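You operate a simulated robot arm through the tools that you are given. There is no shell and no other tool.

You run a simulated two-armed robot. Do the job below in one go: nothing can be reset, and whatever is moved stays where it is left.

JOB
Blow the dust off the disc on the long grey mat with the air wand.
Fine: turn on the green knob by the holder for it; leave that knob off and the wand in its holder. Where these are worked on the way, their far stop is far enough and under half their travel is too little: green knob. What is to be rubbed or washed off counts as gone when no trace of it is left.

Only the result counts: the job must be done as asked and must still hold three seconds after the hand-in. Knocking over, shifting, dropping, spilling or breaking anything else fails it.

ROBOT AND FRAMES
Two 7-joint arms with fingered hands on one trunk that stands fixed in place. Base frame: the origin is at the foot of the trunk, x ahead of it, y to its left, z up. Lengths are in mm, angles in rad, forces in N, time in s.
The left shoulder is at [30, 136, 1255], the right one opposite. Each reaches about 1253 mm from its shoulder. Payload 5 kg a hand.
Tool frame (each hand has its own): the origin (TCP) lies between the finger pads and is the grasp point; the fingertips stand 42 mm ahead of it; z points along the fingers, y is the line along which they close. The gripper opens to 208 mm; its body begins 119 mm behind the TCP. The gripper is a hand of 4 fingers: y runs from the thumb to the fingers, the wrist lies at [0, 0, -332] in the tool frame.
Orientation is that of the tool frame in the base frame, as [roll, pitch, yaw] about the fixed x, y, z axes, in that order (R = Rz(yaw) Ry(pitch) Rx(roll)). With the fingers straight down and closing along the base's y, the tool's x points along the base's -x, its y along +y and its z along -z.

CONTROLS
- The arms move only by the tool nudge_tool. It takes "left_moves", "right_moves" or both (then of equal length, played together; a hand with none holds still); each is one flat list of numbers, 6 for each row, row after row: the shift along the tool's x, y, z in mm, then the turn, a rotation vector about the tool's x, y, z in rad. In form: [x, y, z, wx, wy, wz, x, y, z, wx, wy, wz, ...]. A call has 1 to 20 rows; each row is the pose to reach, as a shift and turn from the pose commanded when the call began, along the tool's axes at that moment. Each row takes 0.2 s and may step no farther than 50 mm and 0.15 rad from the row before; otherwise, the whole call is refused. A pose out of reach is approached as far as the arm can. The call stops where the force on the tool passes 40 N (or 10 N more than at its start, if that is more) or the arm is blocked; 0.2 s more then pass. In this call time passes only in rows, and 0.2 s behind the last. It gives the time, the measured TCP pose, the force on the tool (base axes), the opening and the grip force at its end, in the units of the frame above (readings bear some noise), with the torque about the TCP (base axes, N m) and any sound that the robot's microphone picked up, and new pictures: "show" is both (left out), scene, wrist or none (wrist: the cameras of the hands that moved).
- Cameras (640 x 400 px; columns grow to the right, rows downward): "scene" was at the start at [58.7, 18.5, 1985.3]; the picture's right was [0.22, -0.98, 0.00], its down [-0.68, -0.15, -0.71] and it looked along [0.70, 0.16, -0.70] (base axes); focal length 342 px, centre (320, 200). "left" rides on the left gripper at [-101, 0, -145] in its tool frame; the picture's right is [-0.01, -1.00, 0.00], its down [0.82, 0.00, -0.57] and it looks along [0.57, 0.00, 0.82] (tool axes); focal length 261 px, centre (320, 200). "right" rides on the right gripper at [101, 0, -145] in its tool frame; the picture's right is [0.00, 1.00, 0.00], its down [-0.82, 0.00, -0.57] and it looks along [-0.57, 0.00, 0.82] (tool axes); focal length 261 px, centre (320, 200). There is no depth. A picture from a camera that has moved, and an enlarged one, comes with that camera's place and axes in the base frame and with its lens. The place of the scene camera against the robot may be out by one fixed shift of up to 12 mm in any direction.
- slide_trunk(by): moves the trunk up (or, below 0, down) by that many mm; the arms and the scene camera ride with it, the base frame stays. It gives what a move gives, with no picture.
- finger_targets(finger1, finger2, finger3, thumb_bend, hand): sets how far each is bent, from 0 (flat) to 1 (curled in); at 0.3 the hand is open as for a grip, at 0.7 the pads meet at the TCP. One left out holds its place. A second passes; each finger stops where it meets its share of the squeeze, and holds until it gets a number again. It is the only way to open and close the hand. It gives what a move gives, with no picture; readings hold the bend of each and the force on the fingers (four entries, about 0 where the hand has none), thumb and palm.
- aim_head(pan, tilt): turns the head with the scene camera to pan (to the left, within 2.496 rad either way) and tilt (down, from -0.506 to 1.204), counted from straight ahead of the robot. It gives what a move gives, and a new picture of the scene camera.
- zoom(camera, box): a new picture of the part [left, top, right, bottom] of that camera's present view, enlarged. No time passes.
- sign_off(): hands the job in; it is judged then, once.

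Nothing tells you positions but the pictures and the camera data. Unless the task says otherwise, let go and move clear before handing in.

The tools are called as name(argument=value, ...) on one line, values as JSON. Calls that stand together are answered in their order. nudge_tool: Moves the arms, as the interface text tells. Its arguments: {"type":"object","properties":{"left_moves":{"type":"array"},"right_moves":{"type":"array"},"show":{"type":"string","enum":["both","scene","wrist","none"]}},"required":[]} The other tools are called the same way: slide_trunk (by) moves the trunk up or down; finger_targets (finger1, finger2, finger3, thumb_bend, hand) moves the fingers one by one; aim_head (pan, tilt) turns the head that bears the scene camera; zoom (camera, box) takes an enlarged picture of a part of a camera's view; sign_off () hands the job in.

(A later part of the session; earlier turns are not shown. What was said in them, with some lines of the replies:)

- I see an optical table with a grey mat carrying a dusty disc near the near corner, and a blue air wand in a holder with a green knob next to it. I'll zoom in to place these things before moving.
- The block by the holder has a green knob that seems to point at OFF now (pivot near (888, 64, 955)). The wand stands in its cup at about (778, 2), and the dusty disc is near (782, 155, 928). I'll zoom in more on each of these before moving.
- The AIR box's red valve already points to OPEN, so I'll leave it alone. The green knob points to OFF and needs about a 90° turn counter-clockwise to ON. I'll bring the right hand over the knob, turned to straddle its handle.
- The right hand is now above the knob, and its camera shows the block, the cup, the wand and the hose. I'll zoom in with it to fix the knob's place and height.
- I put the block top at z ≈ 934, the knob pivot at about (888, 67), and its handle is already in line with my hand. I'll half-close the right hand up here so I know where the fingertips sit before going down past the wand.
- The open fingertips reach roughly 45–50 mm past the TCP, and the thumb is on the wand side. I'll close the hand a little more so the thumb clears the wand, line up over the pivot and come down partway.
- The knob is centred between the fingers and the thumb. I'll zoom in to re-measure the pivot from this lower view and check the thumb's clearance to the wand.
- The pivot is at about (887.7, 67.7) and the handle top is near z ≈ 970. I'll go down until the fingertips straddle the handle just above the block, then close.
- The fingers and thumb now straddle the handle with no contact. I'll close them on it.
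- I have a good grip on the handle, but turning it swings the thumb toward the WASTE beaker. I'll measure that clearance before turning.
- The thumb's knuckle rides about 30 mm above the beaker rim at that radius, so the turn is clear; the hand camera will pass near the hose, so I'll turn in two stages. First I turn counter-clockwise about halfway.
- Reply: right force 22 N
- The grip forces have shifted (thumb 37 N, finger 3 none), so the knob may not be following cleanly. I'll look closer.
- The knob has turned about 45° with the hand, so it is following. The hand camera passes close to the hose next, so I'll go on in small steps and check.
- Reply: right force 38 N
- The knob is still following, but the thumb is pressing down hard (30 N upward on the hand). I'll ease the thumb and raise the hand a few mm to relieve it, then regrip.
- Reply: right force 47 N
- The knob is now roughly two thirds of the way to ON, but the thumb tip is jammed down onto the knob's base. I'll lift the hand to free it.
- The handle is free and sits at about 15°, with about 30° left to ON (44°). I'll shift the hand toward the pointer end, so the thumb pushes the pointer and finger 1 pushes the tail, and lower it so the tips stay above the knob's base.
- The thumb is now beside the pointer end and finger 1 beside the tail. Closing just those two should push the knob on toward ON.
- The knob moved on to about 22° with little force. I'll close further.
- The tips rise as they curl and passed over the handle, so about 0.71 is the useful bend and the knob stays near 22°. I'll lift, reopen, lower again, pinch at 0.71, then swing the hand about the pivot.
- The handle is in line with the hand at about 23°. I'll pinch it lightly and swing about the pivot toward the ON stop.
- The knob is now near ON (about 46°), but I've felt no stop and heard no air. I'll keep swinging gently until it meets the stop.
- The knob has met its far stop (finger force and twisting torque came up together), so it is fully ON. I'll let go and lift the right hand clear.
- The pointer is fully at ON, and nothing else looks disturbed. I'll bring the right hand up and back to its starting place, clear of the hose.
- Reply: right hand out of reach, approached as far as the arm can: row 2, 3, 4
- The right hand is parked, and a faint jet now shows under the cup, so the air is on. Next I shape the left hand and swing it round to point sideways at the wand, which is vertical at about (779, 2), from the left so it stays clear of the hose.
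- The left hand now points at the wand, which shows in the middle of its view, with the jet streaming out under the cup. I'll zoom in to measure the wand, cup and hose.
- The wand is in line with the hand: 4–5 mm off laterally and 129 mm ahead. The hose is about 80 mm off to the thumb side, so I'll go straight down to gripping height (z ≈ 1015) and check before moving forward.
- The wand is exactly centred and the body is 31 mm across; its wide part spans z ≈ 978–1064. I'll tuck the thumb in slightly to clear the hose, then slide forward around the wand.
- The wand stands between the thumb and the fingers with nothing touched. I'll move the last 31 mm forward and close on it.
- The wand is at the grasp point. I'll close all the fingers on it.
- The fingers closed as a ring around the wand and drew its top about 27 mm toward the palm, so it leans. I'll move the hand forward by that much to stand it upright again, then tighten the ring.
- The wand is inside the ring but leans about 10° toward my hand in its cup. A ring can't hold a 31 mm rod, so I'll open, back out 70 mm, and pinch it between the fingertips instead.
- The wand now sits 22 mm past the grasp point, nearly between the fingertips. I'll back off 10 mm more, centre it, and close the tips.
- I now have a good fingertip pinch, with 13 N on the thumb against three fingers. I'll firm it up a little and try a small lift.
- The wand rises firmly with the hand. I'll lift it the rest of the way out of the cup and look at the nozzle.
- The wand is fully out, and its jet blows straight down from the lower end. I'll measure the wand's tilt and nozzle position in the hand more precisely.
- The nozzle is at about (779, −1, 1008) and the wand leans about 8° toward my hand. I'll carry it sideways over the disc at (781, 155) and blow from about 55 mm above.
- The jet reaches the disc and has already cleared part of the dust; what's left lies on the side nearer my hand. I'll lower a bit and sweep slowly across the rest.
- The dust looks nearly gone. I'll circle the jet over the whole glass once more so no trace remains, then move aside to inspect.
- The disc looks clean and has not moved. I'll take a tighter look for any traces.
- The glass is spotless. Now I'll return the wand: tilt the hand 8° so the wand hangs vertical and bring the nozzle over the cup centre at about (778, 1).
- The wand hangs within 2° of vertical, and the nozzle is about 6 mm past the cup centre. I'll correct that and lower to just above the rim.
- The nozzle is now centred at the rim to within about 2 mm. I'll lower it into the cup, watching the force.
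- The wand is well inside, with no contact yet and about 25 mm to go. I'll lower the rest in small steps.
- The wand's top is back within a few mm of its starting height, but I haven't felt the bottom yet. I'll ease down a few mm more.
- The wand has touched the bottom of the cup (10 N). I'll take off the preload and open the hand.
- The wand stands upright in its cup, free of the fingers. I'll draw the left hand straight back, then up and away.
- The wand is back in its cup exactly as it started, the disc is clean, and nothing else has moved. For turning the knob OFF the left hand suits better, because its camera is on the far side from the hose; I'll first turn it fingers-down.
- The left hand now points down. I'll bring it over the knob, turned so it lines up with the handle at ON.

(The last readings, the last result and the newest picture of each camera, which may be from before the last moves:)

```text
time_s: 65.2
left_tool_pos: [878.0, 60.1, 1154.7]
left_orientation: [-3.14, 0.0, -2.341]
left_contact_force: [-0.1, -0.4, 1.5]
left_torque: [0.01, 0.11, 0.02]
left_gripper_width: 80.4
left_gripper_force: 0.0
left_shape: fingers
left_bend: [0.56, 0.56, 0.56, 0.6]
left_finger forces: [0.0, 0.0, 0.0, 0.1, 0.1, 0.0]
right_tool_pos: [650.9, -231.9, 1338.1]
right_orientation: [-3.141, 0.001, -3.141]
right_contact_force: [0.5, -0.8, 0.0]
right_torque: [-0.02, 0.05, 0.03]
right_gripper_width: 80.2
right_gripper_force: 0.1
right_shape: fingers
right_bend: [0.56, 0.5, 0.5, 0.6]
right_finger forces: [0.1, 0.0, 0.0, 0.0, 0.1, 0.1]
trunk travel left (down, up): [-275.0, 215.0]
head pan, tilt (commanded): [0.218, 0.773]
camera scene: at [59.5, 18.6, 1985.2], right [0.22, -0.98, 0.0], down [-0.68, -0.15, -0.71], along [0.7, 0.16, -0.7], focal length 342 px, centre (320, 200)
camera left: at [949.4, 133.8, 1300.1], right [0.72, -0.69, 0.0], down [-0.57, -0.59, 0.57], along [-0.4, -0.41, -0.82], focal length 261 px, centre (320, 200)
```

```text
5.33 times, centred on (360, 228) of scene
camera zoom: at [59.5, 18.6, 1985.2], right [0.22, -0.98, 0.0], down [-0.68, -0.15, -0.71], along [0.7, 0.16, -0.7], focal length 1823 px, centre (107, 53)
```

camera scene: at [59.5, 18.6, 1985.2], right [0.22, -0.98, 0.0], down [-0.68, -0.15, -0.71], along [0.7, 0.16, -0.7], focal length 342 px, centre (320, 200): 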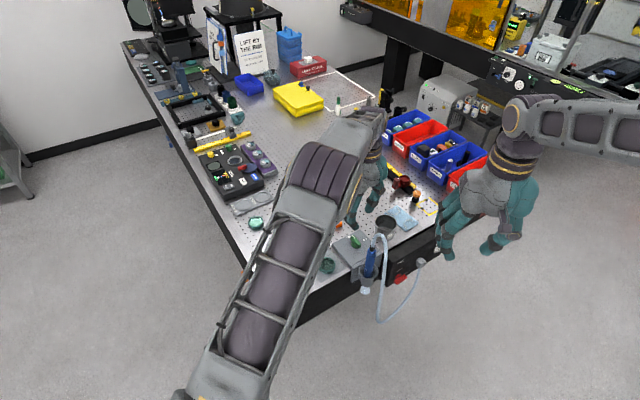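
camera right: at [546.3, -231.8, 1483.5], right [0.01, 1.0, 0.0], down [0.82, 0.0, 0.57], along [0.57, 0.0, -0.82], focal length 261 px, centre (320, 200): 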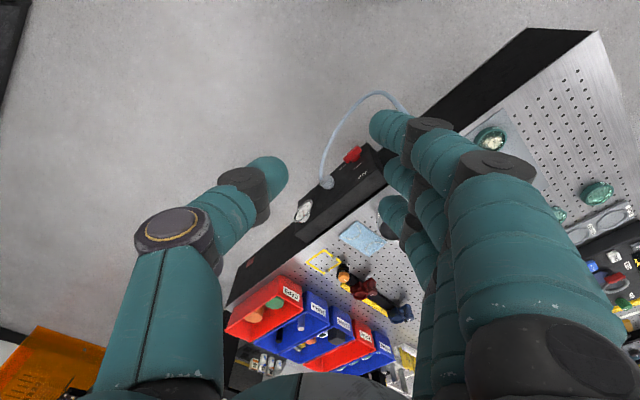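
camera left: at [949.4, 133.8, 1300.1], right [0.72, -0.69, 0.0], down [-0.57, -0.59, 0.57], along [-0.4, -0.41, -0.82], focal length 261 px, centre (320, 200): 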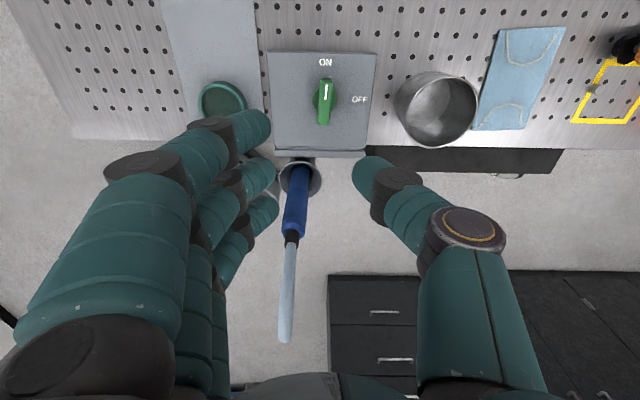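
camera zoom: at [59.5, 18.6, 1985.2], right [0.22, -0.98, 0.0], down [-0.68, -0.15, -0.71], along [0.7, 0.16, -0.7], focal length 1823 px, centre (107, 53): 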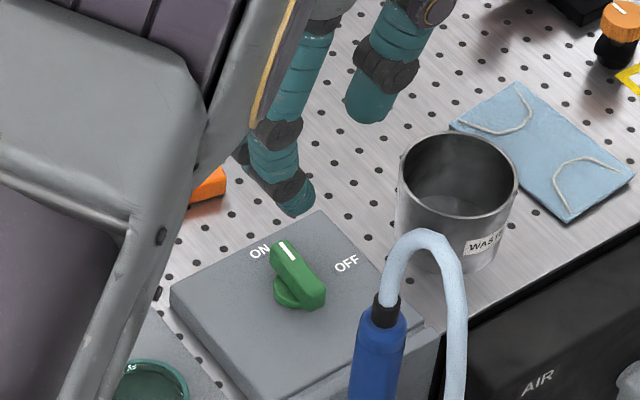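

The left camera gives a very clear view: the handle is at ON, and its pivot is about 18 mm ahead and 6 mm to the side of my grasp point. I'll shape the fingers, line up so the thumb takes the tail and finger 1 the pointer, and descend.

finger_targets(hand="left", finger1=0.6, finger2=0.48, finger3=0.48, thumb_bend=0.62)

nudge_tool(left_moves=[-6, -6, 40, 0, 0, 0, -6, -6, 80, 0, 0, 0, -6, -6, 115, 0, 0, 0], show="wrist")

zoom(camera="left", box=[220, 60, 420, 185])

zoom(camera="scene", box=[300, 190, 420, 265])

```text
time_s: 66.2
left_tool_pos: [877.9, 59.6, 1155.7]
left_orientation: [-3.141, 0.0, -2.341]
left_contact_force: [0.7, 0.4, 0.4]
left_torque: [-0.03, 0.01, 0.0]
left_gripper_width: 67.4
left_gripper_force: 0.2
left_shape: fingers
left_bend: [0.6, 0.48, 0.48, 0.62]
left_finger forces: [0.1, 0.0, 0.0, 0.1, 0.0, 0.1]
right_tool_pos: [650.2, -232.8, 1338.8]
right_orientation: [3.141, 0.0, 3.14]
right_contact_force: [0.9, 0.0, -0.2]
right_torque: [-0.02, 0.01, 0.0]
right_gripper_width: 80.3
right_gripper_force: 0.0
right_shape: fingers
right_bend: [0.56, 0.5, 0.5, 0.6]
right_finger forces: [0.1, 0.0, 0.0, 0.1, 0.1, 0.1]
trunk travel left (down, up): [-275.0, 215.0]
head pan, tilt (commanded): [0.218, 0.773]
```

```text
time_s: 67.0
left_tool_pos: [888.1, 60.1, 1044.0]
left_orientation: [3.141, -0.001, -2.34]
left_contact_force: [0.4, 0.4, 0.6]
left_torque: [0.0, 0.13, -0.01]
left_gripper_width: 67.4
left_gripper_force: 0.1
left_shape: fingers
left_bend: [0.6, 0.48, 0.48, 0.62]
left_finger forces: [0.0, 0.0, 0.1, 0.0, 0.1, 0.1]
right_tool_pos: [651.9, -232.9, 1338.9]
right_orientation: [-3.141, -0.002, -3.141]
right_contact_force: [0.7, -0.5, -0.9]
right_torque: [0.01, 0.09, 0.01]
right_gripper_width: 80.3
right_gripper_force: 0.1
right_shape: fingers
right_bend: [0.56, 0.5, 0.5, 0.6]
right_finger forces: [0.0, 0.0, 0.1, 0.0, 0.0, 0.1]
trunk travel left (down, up): [-275.0, 215.0]
head pan, tilt (commanded): [0.218, 0.773]
camera left: at [959.0, 133.5, 1187.6], right [0.72, -0.69, 0.0], down [-0.57, -0.59, 0.57], along [-0.4, -0.41, -0.82], focal length 261 px, centre (320, 200)
```

left: 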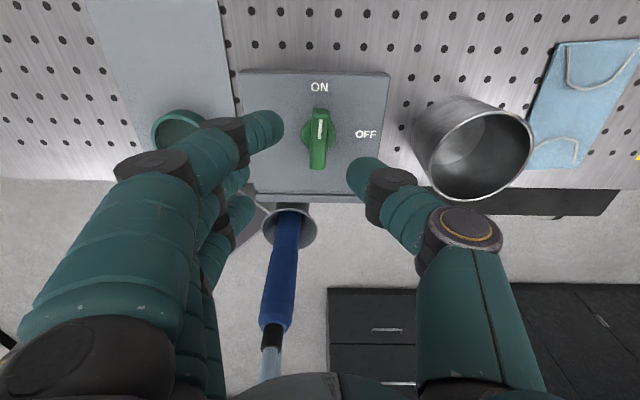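

```text
3.20 times, centred on (320, 122) of left
camera zoom: at [959.0, 133.5, 1187.6], right [0.72, -0.69, 0.0], down [-0.57, -0.59, 0.57], along [-0.4, -0.41, -0.82], focal length 834 px, centre (320, 448)
```

zoom: 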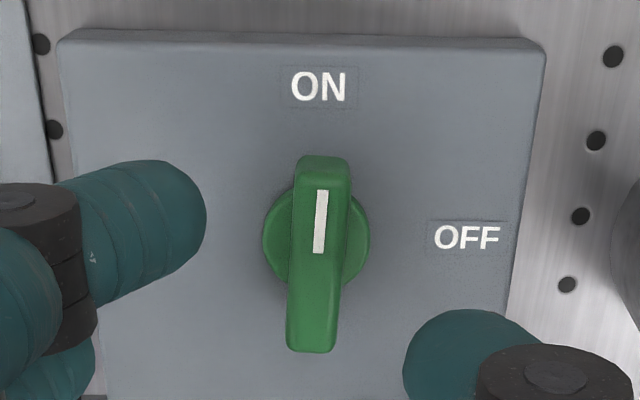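

```text
5.33 times, centred on (360, 228) of scene
camera zoom: at [60.3, 18.2, 1985.2], right [0.22, -0.98, 0.0], down [-0.68, -0.15, -0.71], along [0.7, 0.16, -0.7], focal length 1823 px, centre (107, 53)
```

zoom: 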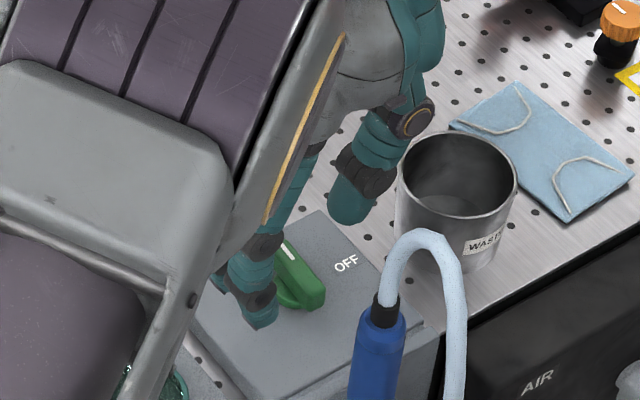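

The alignment is good: the pivot is 10 mm toward the pointer from my grasp point. I'll go down the last 41 mm.

nudge_tool(left_moves=[0, 1, 20, 0, 0, 0, 0, 1, 41, 0, 0, 0], show="wrist")

zoom(camera="left", box=[220, 80, 420, 205])

zoom(camera="scene", box=[300, 190, 420, 265])

```text
time_s: 67.6
left_tool_pos: [888.5, 59.9, 1003.0]
left_orientation: [3.141, 0.0, -2.341]
left_contact_force: [0.8, -0.5, 0.8]
left_torque: [0.0, 0.1, -0.02]
left_gripper_width: 67.2
left_gripper_force: 0.0
left_shape: fingers
left_bend: [0.6, 0.48, 0.48, 0.62]
left_finger forces: [0.0, 0.0, 0.0, 0.0, 0.1, 0.0]
right_tool_pos: [650.9, -232.3, 1338.8]
right_orientation: [3.141, -0.001, 3.141]
right_contact_force: [0.9, -1.0, -0.4]
right_torque: [0.03, 0.03, 0.02]
right_gripper_width: 80.3
right_gripper_force: 0.0
right_shape: fingers
right_bend: [0.56, 0.5, 0.5, 0.6]
right_finger forces: [0.1, 0.1, 0.0, 0.0, 0.0, 0.0]
trunk travel left (down, up): [-275.0, 215.0]
head pan, tilt (commanded): [0.218, 0.773]
camera left: at [959.0, 134.2, 1146.4], right [0.72, -0.69, 0.0], down [-0.57, -0.59, 0.57], along [-0.4, -0.41, -0.82], focal length 261 px, centre (320, 200)
```

left: 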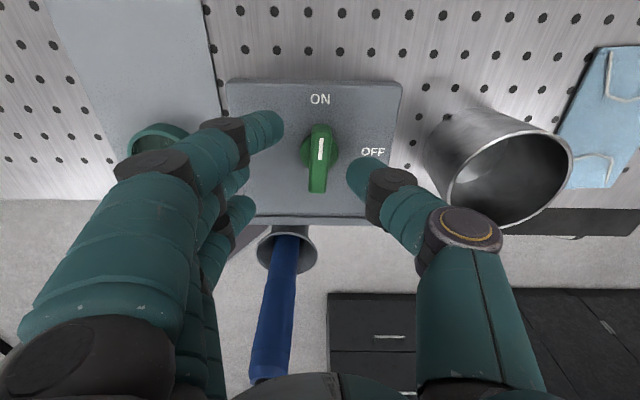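

```text
3.20 times, centred on (320, 142) of left
camera zoom: at [959.0, 134.2, 1146.4], right [0.72, -0.69, 0.0], down [-0.57, -0.59, 0.57], along [-0.4, -0.41, -0.82], focal length 834 px, centre (320, 384)
```

zoom: 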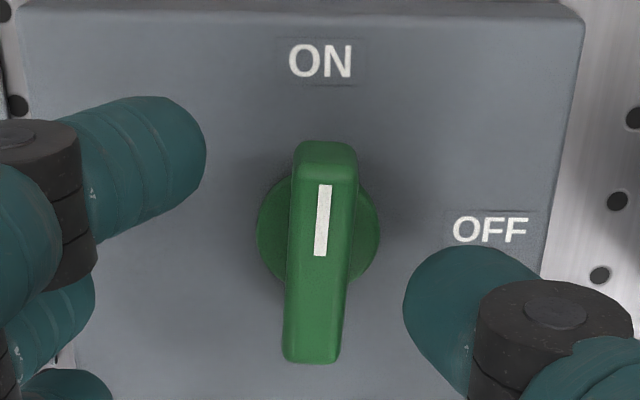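

```text
5.33 times, centred on (360, 228) of scene
camera zoom: at [59.7, 18.3, 1985.2], right [0.22, -0.98, 0.0], down [-0.68, -0.15, -0.71], along [0.7, 0.16, -0.7], focal length 1823 px, centre (107, 53)
```

zoom: 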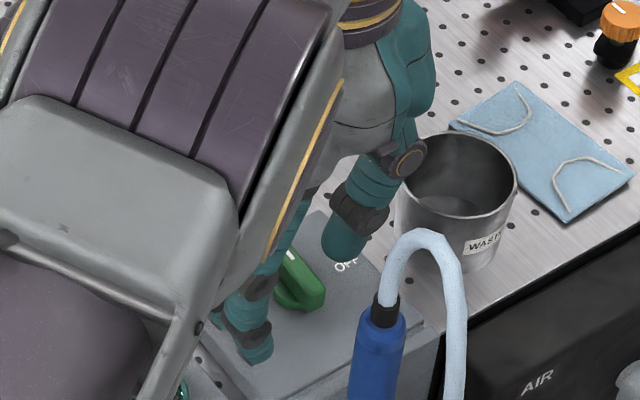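

Finger 1 is beside the pointer end and the thumb beside the tail. I'll close just those two, then swing clockwise about the pivot.

finger_targets(hand="left", finger1=0.7, thumb_bend=0.71)

zoom(camera="left", box=[220, 80, 420, 205])

nudge_tool(left_moves=[0, 1.3, 0, 0, 0, 0.12, -0.2, 2.5, 0, 0, 0, 0.24, -0.5, 3.7, 0, 0, 0, 0.36, -1, 4.9, 0, 0, 0, 0.48, -1.6, 6, 0, 0, 0, 0.6], show="wrist")

zoom(camera="left", box=[220, 80, 420, 205])

zoom(camera="scene", box=[300, 190, 420, 265])

```text
time_s: 68.6
left_tool_pos: [887.3, 60.7, 1002.7]
left_orientation: [3.141, 0.001, -2.341]
left_contact_force: [-0.4, -1.2, -0.1]
left_torque: [0.02, 0.0, 0.01]
left_gripper_width: 30.4
left_gripper_force: 0.1
left_shape: fingers
left_bend: [0.7, 0.48, 0.48, 0.71]
left_finger forces: [0.0, 0.0, 0.0, 0.0, 0.1, 0.0]
right_tool_pos: [650.1, -232.7, 1338.4]
right_orientation: [-3.141, 0.0, 3.139]
right_contact_force: [-0.2, -0.6, 0.3]
right_torque: [0.0, -0.03, 0.0]
right_gripper_width: 80.4
right_gripper_force: 0.0
right_shape: fingers
right_bend: [0.56, 0.5, 0.5, 0.6]
right_finger forces: [0.0, 0.1, 0.0, 0.0, 0.1, 0.0]
trunk travel left (down, up): [-275.0, 215.0]
head pan, tilt (commanded): [0.218, 0.773]
```

```text
3.20 times, centred on (320, 142) of left
camera zoom: at [958.1, 134.3, 1146.3], right [0.72, -0.69, 0.0], down [-0.57, -0.59, 0.57], along [-0.4, -0.41, -0.82], focal length 834 px, centre (320, 384)
```

zoom: 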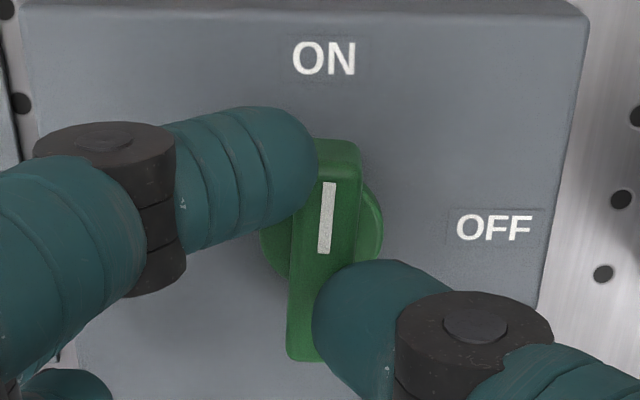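

```text
time_s: 69.8
left_tool_pos: [883.7, 66.3, 1002.9]
left_orientation: [-3.141, 0.0, -2.942]
left_contact_force: [0.5, -0.4, 0.0]
left_torque: [-0.05, -0.01, 0.02]
left_gripper_width: 30.7
left_gripper_force: 0.7
left_shape: fingers
left_bend: [0.7, 0.48, 0.48, 0.71]
left_finger forces: [0.3, 0.0, 0.1, 0.0, 0.9, 0.0]
right_tool_pos: [649.9, -231.1, 1339.8]
right_orientation: [3.141, 0.0, -3.14]
right_contact_force: [-0.3, 0.3, 1.0]
right_torque: [-0.03, 0.0, 0.03]
right_gripper_width: 80.3
right_gripper_force: 0.1
right_shape: fingers
right_bend: [0.56, 0.5, 0.5, 0.6]
right_finger forces: [0.1, 0.0, 0.0, 0.0, 0.1, 0.0]
trunk travel left (down, up): [-275.0, 215.0]
head pan, tilt (commanded): [0.218, 0.773]
camera left: at [984.6, 87.1, 1146.9], right [0.2, -0.98, 0.0], down [-0.8, -0.17, 0.57], along [-0.56, -0.12, -0.82], focal length 261 px, centre (320, 200)
```

left: 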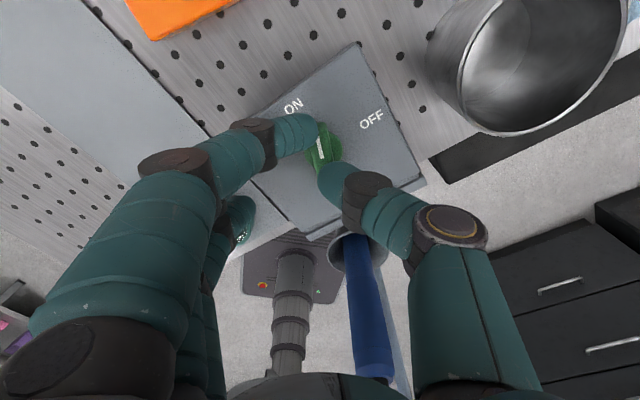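

```text
3.20 times, centred on (320, 142) of left
camera zoom: at [984.6, 87.1, 1146.9], right [0.2, -0.98, 0.0], down [-0.8, -0.17, 0.57], along [-0.56, -0.12, -0.82], focal length 834 px, centre (320, 384)
```

zoom: 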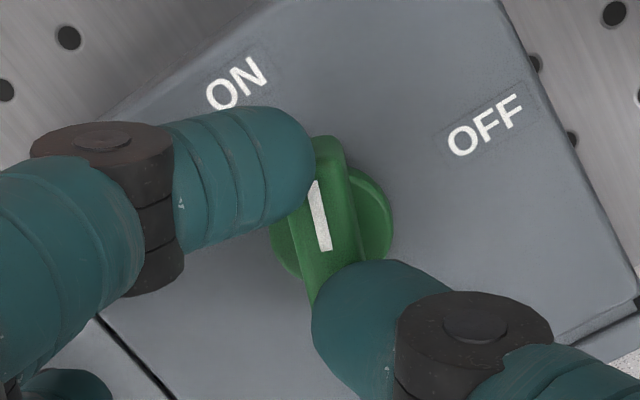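

```text
5.33 times, centred on (360, 228) of scene
camera zoom: at [58.8, 18.5, 1985.3], right [0.22, -0.98, 0.0], down [-0.68, -0.15, -0.71], along [0.7, 0.16, -0.7], focal length 1823 px, centre (107, 53)
```

zoom: 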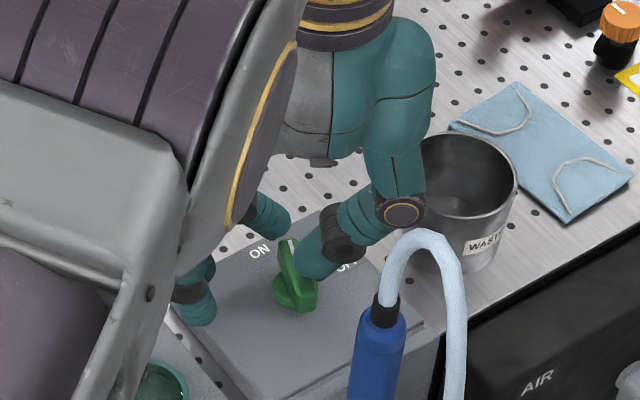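

The knob is following the hand smoothly. I'll go on turning clockwise.

nudge_tool(left_moves=[0, 1.3, 0, 0, 0, 0.12, -0.2, 2.5, 0, 0, 0, 0.24, -0.5, 3.7, 0, 0, 0, 0.36, -1, 4.9, 0, 0, 0, 0.48, -1.6, 6, 0, 0, 0, 0.6], show="wrist")

zoom(camera="left", box=[220, 80, 420, 205])

zoom(camera="scene", box=[300, 190, 420, 265])

```text
time_s: 71.0
left_tool_pos: [885.3, 71.9, 1002.9]
left_orientation: [3.142, 0.001, 2.74]
left_contact_force: [-0.5, -1.5, 0.4]
left_torque: [-0.06, 0.02, 0.04]
left_gripper_width: 30.7
left_gripper_force: 0.1
left_shape: fingers
left_bend: [0.7, 0.48, 0.48, 0.71]
left_finger forces: [0.0, 0.0, 0.0, 0.0, 0.5, 0.1]
right_tool_pos: [650.7, -231.9, 1338.8]
right_orientation: [-3.14, -0.001, 3.141]
right_contact_force: [0.4, 0.4, 0.0]
right_torque: [0.0, -0.05, 0.0]
right_gripper_width: 80.5
right_gripper_force: 0.0
right_shape: fingers
right_bend: [0.56, 0.5, 0.5, 0.6]
right_finger forces: [0.0, 0.0, 0.0, 0.0, 0.0, 0.1]
trunk travel left (down, up): [-275.0, 215.0]
head pan, tilt (commanded): [0.218, 0.773]
camera left: at [978.8, 34.2, 1146.9], right [-0.39, -0.92, 0.0], down [-0.76, 0.32, 0.57], along [-0.53, 0.22, -0.82], focal length 261 px, centre (320, 200)
```

left: 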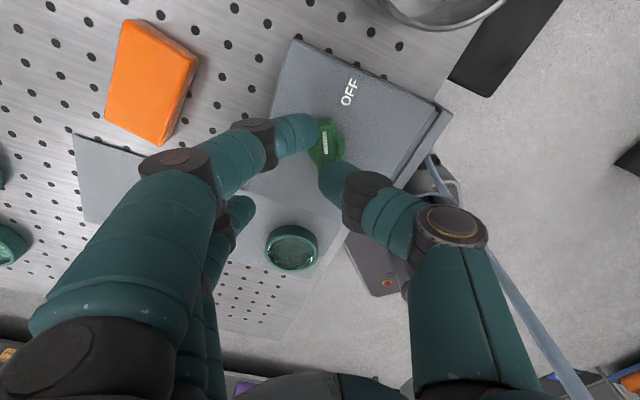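

```text
3.20 times, centred on (320, 142) of left
camera zoom: at [978.8, 34.2, 1146.9], right [-0.39, -0.92, 0.0], down [-0.76, 0.32, 0.57], along [-0.53, 0.22, -0.82], focal length 834 px, centre (320, 384)
```

zoom: 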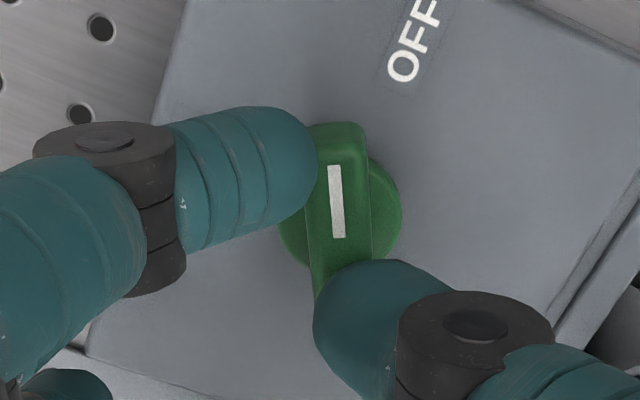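

```text
5.33 times, centred on (360, 228) of scene
camera zoom: at [58.8, 18.5, 1985.3], right [0.22, -0.98, 0.0], down [-0.68, -0.15, -0.71], along [0.7, 0.16, -0.7], focal length 1823 px, centre (107, 53)
```

zoom: 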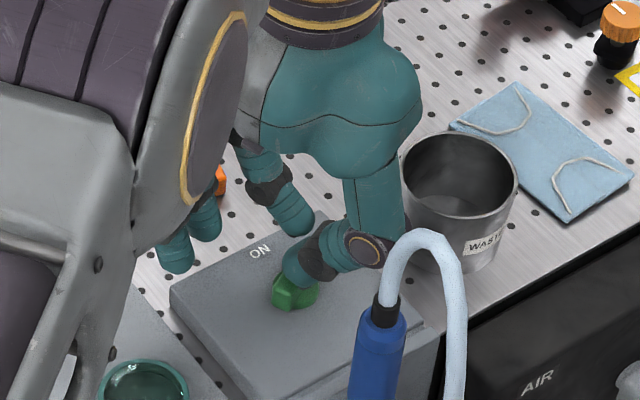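

About 30° is left to the OFF stop. I'll keep turning until the stop is felt.

nudge_tool(left_moves=[0, 1.3, 0, 0, 0, 0.12, -0.2, 2.5, 0, 0, 0, 0.24, -0.5, 3.7, 0, 0, 0, 0.36, -1, 4.9, 0, 0, 0, 0.48], show="wrist")

zoom(camera="left", box=[220, 80, 420, 205])

zoom(camera="scene", box=[300, 190, 420, 265])

```text
time_s: 72.0
left_tool_pos: [887.7, 76.7, 1002.7]
left_orientation: [-3.141, 0.0, 2.26]
left_contact_force: [-0.1, -1.5, -0.6]
left_torque: [-0.03, 0.0, 0.05]
left_gripper_width: 30.9
left_gripper_force: 0.9
left_shape: fingers
left_bend: [0.7, 0.48, 0.48, 0.71]
left_finger forces: [0.0, 0.0, 0.1, 0.0, 1.5, 0.0]
right_tool_pos: [650.2, -231.8, 1338.2]
right_orientation: [-3.141, 0.0, -3.141]
right_contact_force: [0.2, 0.1, 0.7]
right_torque: [0.07, -0.05, 0.02]
right_gripper_width: 80.3
right_gripper_force: 0.1
right_shape: fingers
right_bend: [0.56, 0.5, 0.5, 0.6]
right_finger forces: [0.0, 0.0, 0.0, 0.1, 0.0, 0.0]
trunk travel left (down, up): [-275.0, 215.0]
head pan, tilt (commanded): [0.218, 0.773]
camera left: at [952.9, 0.2, 1146.7], right [-0.77, -0.64, 0.0], down [-0.52, 0.63, 0.57], along [-0.37, 0.44, -0.82], focal length 261 px, centre (320, 200)
```

left: 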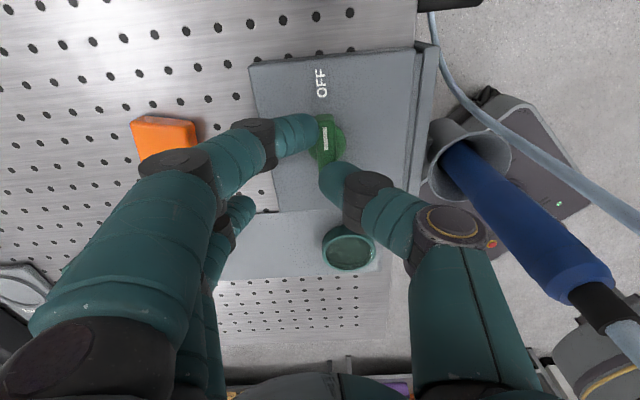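

```text
3.20 times, centred on (320, 142) of left
camera zoom: at [952.9, 0.2, 1146.7], right [-0.77, -0.64, 0.0], down [-0.52, 0.63, 0.57], along [-0.37, 0.44, -0.82], focal length 834 px, centre (320, 384)
```

zoom: 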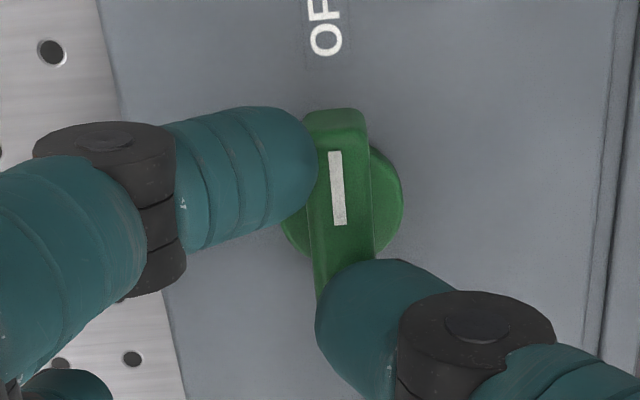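

```text
5.33 times, centred on (360, 228) of scene
camera zoom: at [58.6, 18.1, 1985.3], right [0.22, -0.98, 0.0], down [-0.68, -0.15, -0.72], along [0.7, 0.16, -0.7], focal length 1823 px, centre (107, 53)
```

zoom: 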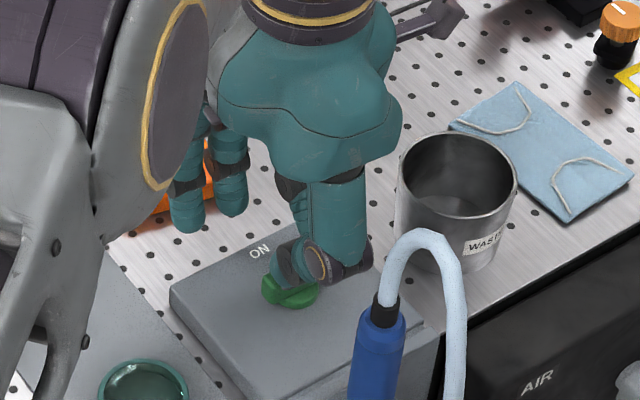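

The pointer is about at OFF. I'll push a bit further to make sure it is against the stop.

nudge_tool(left_moves=[0, 1.3, 0, 0, 0, 0.12, -0.2, 2.5, 0, 0, 0, 0.24, -0.5, 3.7, 0, 0, 0, 0.36], show="wrist")

zoom(camera="left", box=[220, 80, 420, 205])

zoom(camera="scene", box=[300, 210, 420, 285])

```text
time_s: 72.8
left_tool_pos: [891.2, 75.4, 1004.3]
left_orientation: [3.14, 0.002, 1.9]
left_contact_force: [-0.3, -9.0, 5.4]
left_torque: [-0.49, -0.02, 0.47]
left_gripper_width: 37.6
left_gripper_force: 9.8
left_shape: fingers
left_bend: [0.68, 0.48, 0.48, 0.69]
left_finger forces: [6.2, 0.1, 0.1, 0.1, 12.8, 0.0]
right_tool_pos: [650.3, -232.2, 1339.4]
right_orientation: [-3.141, -0.001, 3.141]
right_contact_force: [0.2, 0.5, -0.2]
right_torque: [-0.01, 0.01, 0.0]
right_gripper_width: 80.3
right_gripper_force: 0.0
right_shape: fingers
right_bend: [0.56, 0.5, 0.5, 0.6]
right_finger forces: [0.0, 0.0, 0.0, 0.0, 0.0, 0.0]
trunk travel left (down, up): [-275.0, 215.0]
head pan, tilt (commanded): [0.218, 0.773]
camera left: at [924.2, -18.0, 1148.5], right [-0.94, -0.33, 0.0], down [-0.27, 0.78, 0.57], along [-0.19, 0.54, -0.82], focal length 261 px, centre (320, 200)
```

left: 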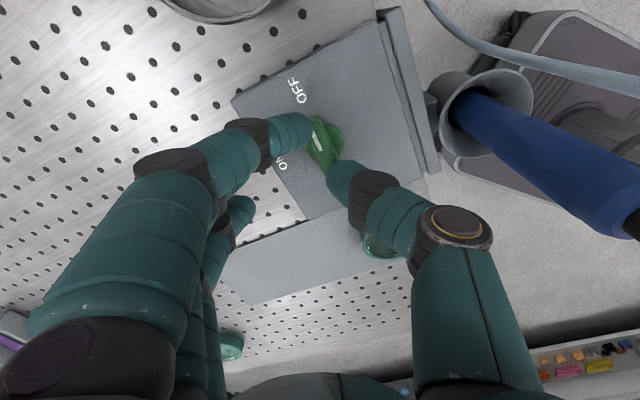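

```text
3.20 times, centred on (320, 142) of left
camera zoom: at [924.2, -18.0, 1148.5], right [-0.94, -0.33, 0.0], down [-0.27, 0.78, 0.57], along [-0.19, 0.54, -0.82], focal length 834 px, centre (320, 384)
```

zoom: 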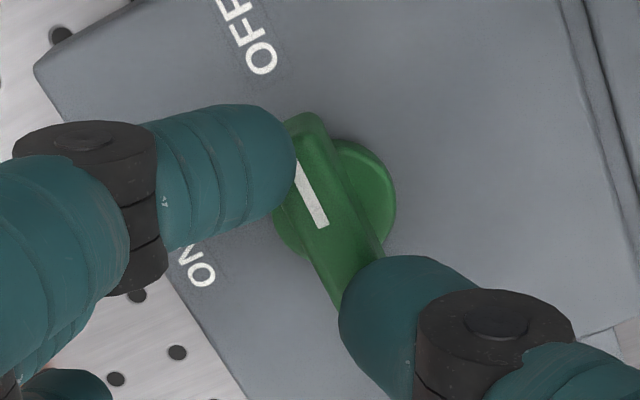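

```text
5.33 times, centred on (360, 248) of scene
camera zoom: at [58.2, 17.4, 1985.4], right [0.22, -0.98, 0.0], down [-0.68, -0.15, -0.72], along [0.7, 0.16, -0.7], focal length 1823 px, centre (107, -53)
```

zoom: 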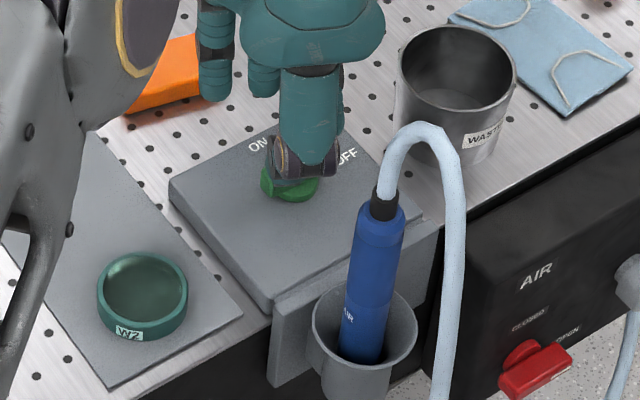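

The stop is firmly reached at OFF (torque came up just as at ON). I'll open the fingers, lift straight up and check.

finger_targets(hand="left", finger1=0.57, finger2=0.48, finger3=0.48, thumb_bend=0.6)

nudge_tool(left_moves=[0, 0, -30, 0, 0, 0, 0, 0, -70, 0, 0, 0, 0, 0, -110, 0, 0, 0, 0, 0, -150, 0, 0, 0], show="both")

zoom(camera="left", box=[220, 40, 420, 165])

zoom(camera="scene", box=[300, 210, 420, 285])

```text
time_s: 73.8
left_tool_pos: [891.0, 78.9, 1002.7]
left_orientation: [3.141, 0.002, 1.902]
left_contact_force: [0.3, 0.0, 0.2]
left_torque: [0.0, 0.01, 0.01]
left_gripper_width: 80.0
left_gripper_force: 0.0
left_shape: fingers
left_bend: [0.56, 0.48, 0.48, 0.6]
left_finger forces: [0.1, 0.0, 0.0, 0.1, 0.0, 0.0]
right_tool_pos: [649.5, -231.8, 1337.7]
right_orientation: [3.141, -0.001, -3.14]
right_contact_force: [-0.2, 0.5, -0.9]
right_torque: [0.03, -0.01, -0.01]
right_gripper_width: 80.0
right_gripper_force: 0.0
right_shape: fingers
right_bend: [0.56, 0.5, 0.5, 0.6]
right_finger forces: [0.0, 0.0, 0.1, 0.1, 0.1, 0.0]
trunk travel left (down, up): [-275.0, 215.0]
head pan, tilt (commanded): [0.218, 0.773]
```

```text
time_s: 74.8
left_tool_pos: [889.2, 76.5, 1154.0]
left_orientation: [-3.141, -0.001, 1.903]
left_contact_force: [-1.2, 0.5, -0.3]
left_torque: [0.0, -0.14, -0.01]
left_gripper_width: 80.1
left_gripper_force: 0.1
left_shape: fingers
left_bend: [0.56, 0.48, 0.48, 0.6]
left_finger forces: [0.0, 0.0, 0.0, 0.0, 0.1, 0.0]
right_tool_pos: [649.4, -231.2, 1339.1]
right_orientation: [3.141, 0.001, -3.141]
right_contact_force: [-0.6, -0.3, -0.1]
right_torque: [0.0, -0.11, 0.01]
right_gripper_width: 80.4
right_gripper_force: 0.1
right_shape: fingers
right_bend: [0.56, 0.5, 0.5, 0.6]
right_finger forces: [0.1, 0.0, 0.1, 0.1, 0.0, 0.0]
trunk travel left (down, up): [-275.0, 215.0]
head pan, tilt (commanded): [0.218, 0.773]
camera scene: at [56.7, 18.3, 1985.4], right [0.22, -0.98, 0.0], down [-0.68, -0.15, -0.72], along [0.7, 0.16, -0.7], focal length 342 px, centre (320, 200)
camera left: at [922.4, -16.7, 1296.8], right [-0.94, -0.33, 0.0], down [-0.27, 0.77, 0.57], along [-0.19, 0.54, -0.82], focal length 261 px, centre (320, 200)
```

scene: 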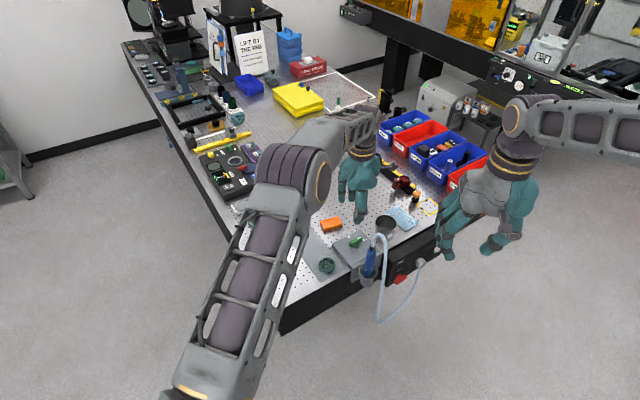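
left: 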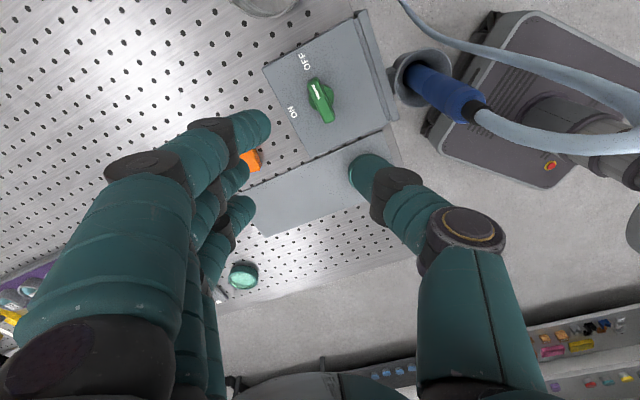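

```text
3.20 times, centred on (320, 102) of left
camera zoom: at [922.4, -16.7, 1296.8], right [-0.94, -0.33, 0.0], down [-0.27, 0.77, 0.57], along [-0.19, 0.54, -0.82], focal length 834 px, centre (320, 512)
```

zoom: 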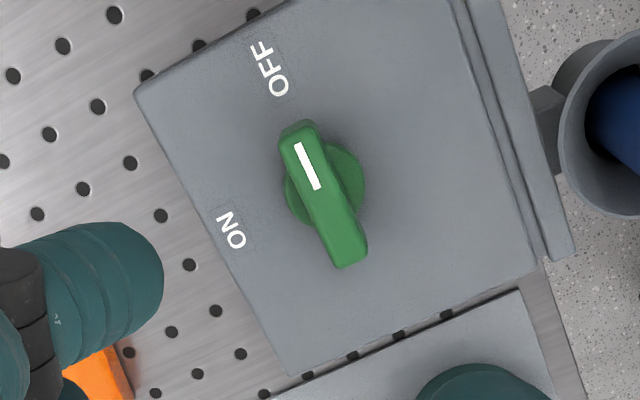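

```text
5.33 times, centred on (360, 248) of scene
camera zoom: at [56.7, 18.3, 1985.4], right [0.22, -0.98, 0.0], down [-0.68, -0.15, -0.72], along [0.7, 0.16, -0.7], focal length 1823 px, centre (107, -53)
```

zoom: 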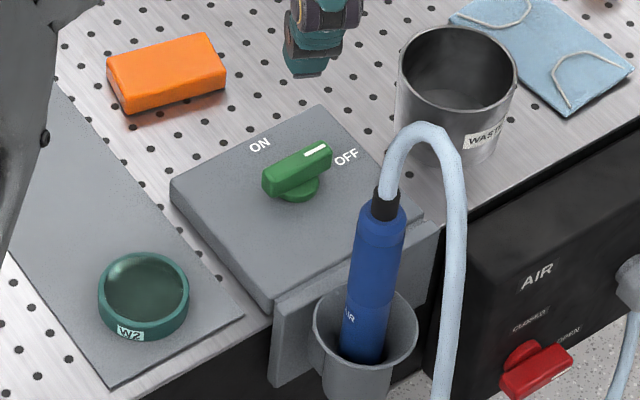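

The knob points at OFF, the jet is gone, the wand is in its cup and the disc is clean, with everything else where it was. I'll move the left hand back to its starting place.

nudge_tool(left_moves=[0, 0, -40, 0, 0, 0, 0, 0, -80, 0, 0, 0, 0, 0, -120, 0, 0, 0, 36.6, -6.5, -125, 0, 0, -0.124, 73.2, -13, -130, 0, 0, -0.248, 109.8, -19.5, -135, 0, 0, -0.372, 146.4, -26, -140, 0, 0, -0.496, 183, -32.5, -145, 0, 0, -0.62, 219.6, -39, -150, 0, 0, -0.744, 256.2, -45.5, -155, 0, 0, -0.868, 292.8, -52, -160, 0, 0, -0.992, 329.4, -58.5, -166, 0, 0, -1.116, 366, -65, -172, 0, 0, -1.24], show="both")

zoom(camera="scene", box=[270, 190, 450, 302])

zoom(camera="left", box=[400, 0, 640, 150])

zoom(camera="scene", box=[316, 256, 340, 271])

```text
time_s: 77.6
left_tool_pos: [708.7, 402.1, 1325.8]
left_orientation: [-3.139, 0.0, -3.14]
left_contact_force: [-0.2, -0.6, 0.4]
left_torque: [0.01, -0.03, -0.01]
left_gripper_width: 80.1
left_gripper_force: 0.1
left_shape: fingers
left_bend: [0.56, 0.48, 0.48, 0.6]
left_finger forces: [0.0, 0.0, 0.0, 0.0, 0.0, 0.1]
right_tool_pos: [649.0, -230.8, 1338.9]
right_orientation: [3.141, 0.0, 3.141]
right_contact_force: [-0.4, 0.5, 1.7]
right_torque: [-0.12, -0.06, 0.01]
right_gripper_width: 79.9
right_gripper_force: 0.0
right_shape: fingers
right_bend: [0.56, 0.5, 0.5, 0.6]
right_finger forces: [0.0, 0.0, 0.0, 0.0, 0.0, 0.1]
trunk travel left (down, up): [-275.0, 215.0]
head pan, tilt (commanded): [0.218, 0.773]
camera scene: at [57.3, 20.3, 1985.3], right [0.22, -0.98, 0.0], down [-0.68, -0.15, -0.72], along [0.7, 0.15, -0.7], focal length 342 px, centre (320, 200)
camera left: at [810.8, 404.0, 1469.8], right [0.01, -1.0, 0.0], down [-0.82, 0.0, 0.57], along [-0.57, 0.0, -0.82], focal length 261 px, centre (320, 200)
```

scene: 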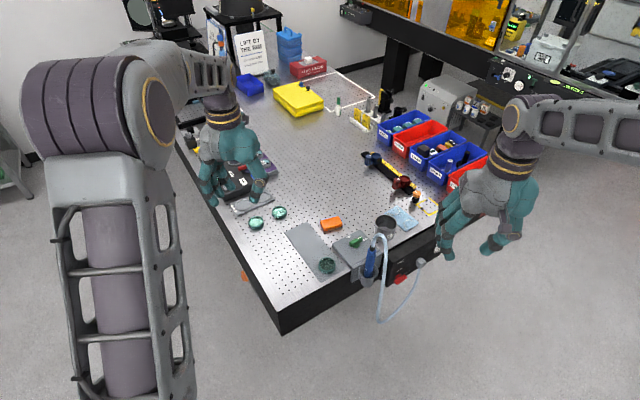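
left: 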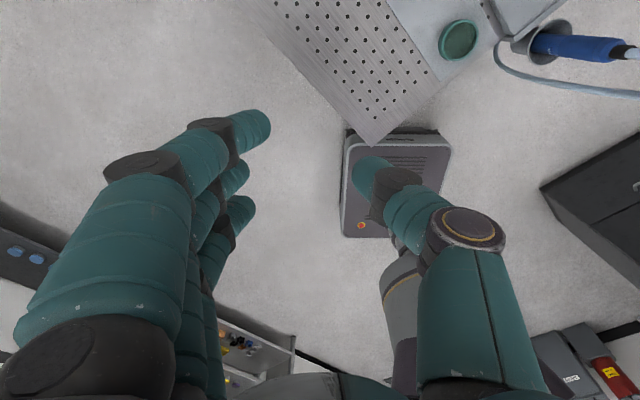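

```text
3.56 times, centred on (360, 246) of scene
camera zoom: at [57.3, 20.3, 1985.3], right [0.22, -0.98, 0.0], down [-0.68, -0.15, -0.72], along [0.7, 0.15, -0.7], focal length 1216 px, centre (178, 36)
```

zoom: 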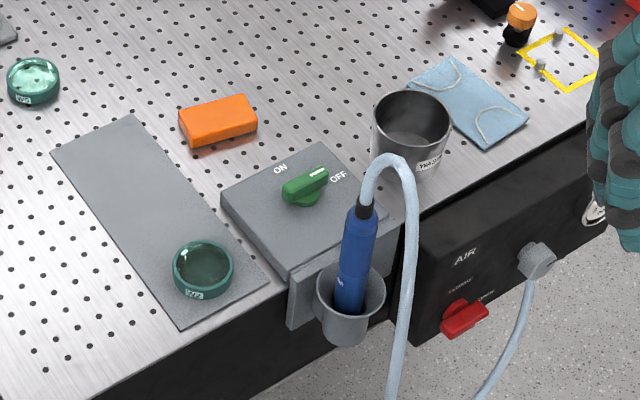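

```text
2.67 times, centred on (520, 75) of left
camera zoom: at [810.8, 404.0, 1469.8], right [0.01, -1.0, 0.0], down [-0.82, 0.0, 0.57], along [-0.57, 0.0, -0.82], focal length 695 px, centre (-213, 533)
```

zoom: 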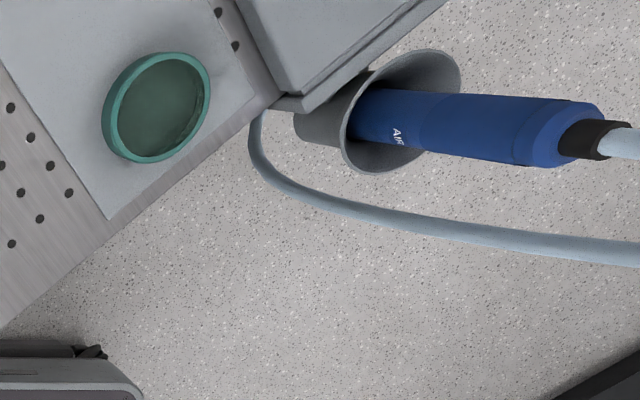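

```text
16.00 times, centred on (328, 264) of scene
camera zoom: at [57.3, 20.3, 1985.3], right [0.22, -0.98, 0.0], down [-0.68, -0.15, -0.72], along [0.7, 0.15, -0.7], focal length 5470 px, centre (192, -816)
```

zoom: 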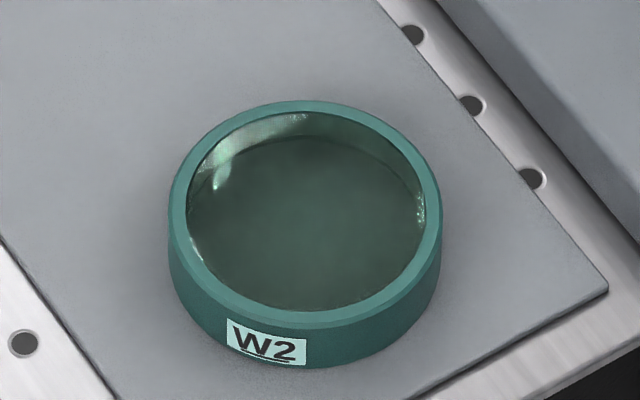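

The disc is clean with no trace of dust. The green knob is at OFF with no jet, the wand stands in its holder, and everything else is as it was. Both hands are clear, so I'm handing the job in.

sign_off()

```text
The job is handed in.
```

The disc on the long grey mat is clean. The close-up pictures from above show no trace of dust on the glass.

- **Air:** I turned the green knob to its ON stop, and a jet showed under the wand. After blowing I turned the knob back to its OFF stop, and the jet was gone.
- **Wand:** it is back in its cup, resting on the bottom and nearly upright, a degree or two off straight.
- **Surroundings:** compared with the pictures from the start, the disc, beaker, orange block, cloth and red valve are where they were. The wand leaned in its cup on my first attempt to grip it, but nothing fell or spilled.

Both hands are clear and back at their starting places. The job is handed in, but no verdict has come back yet.
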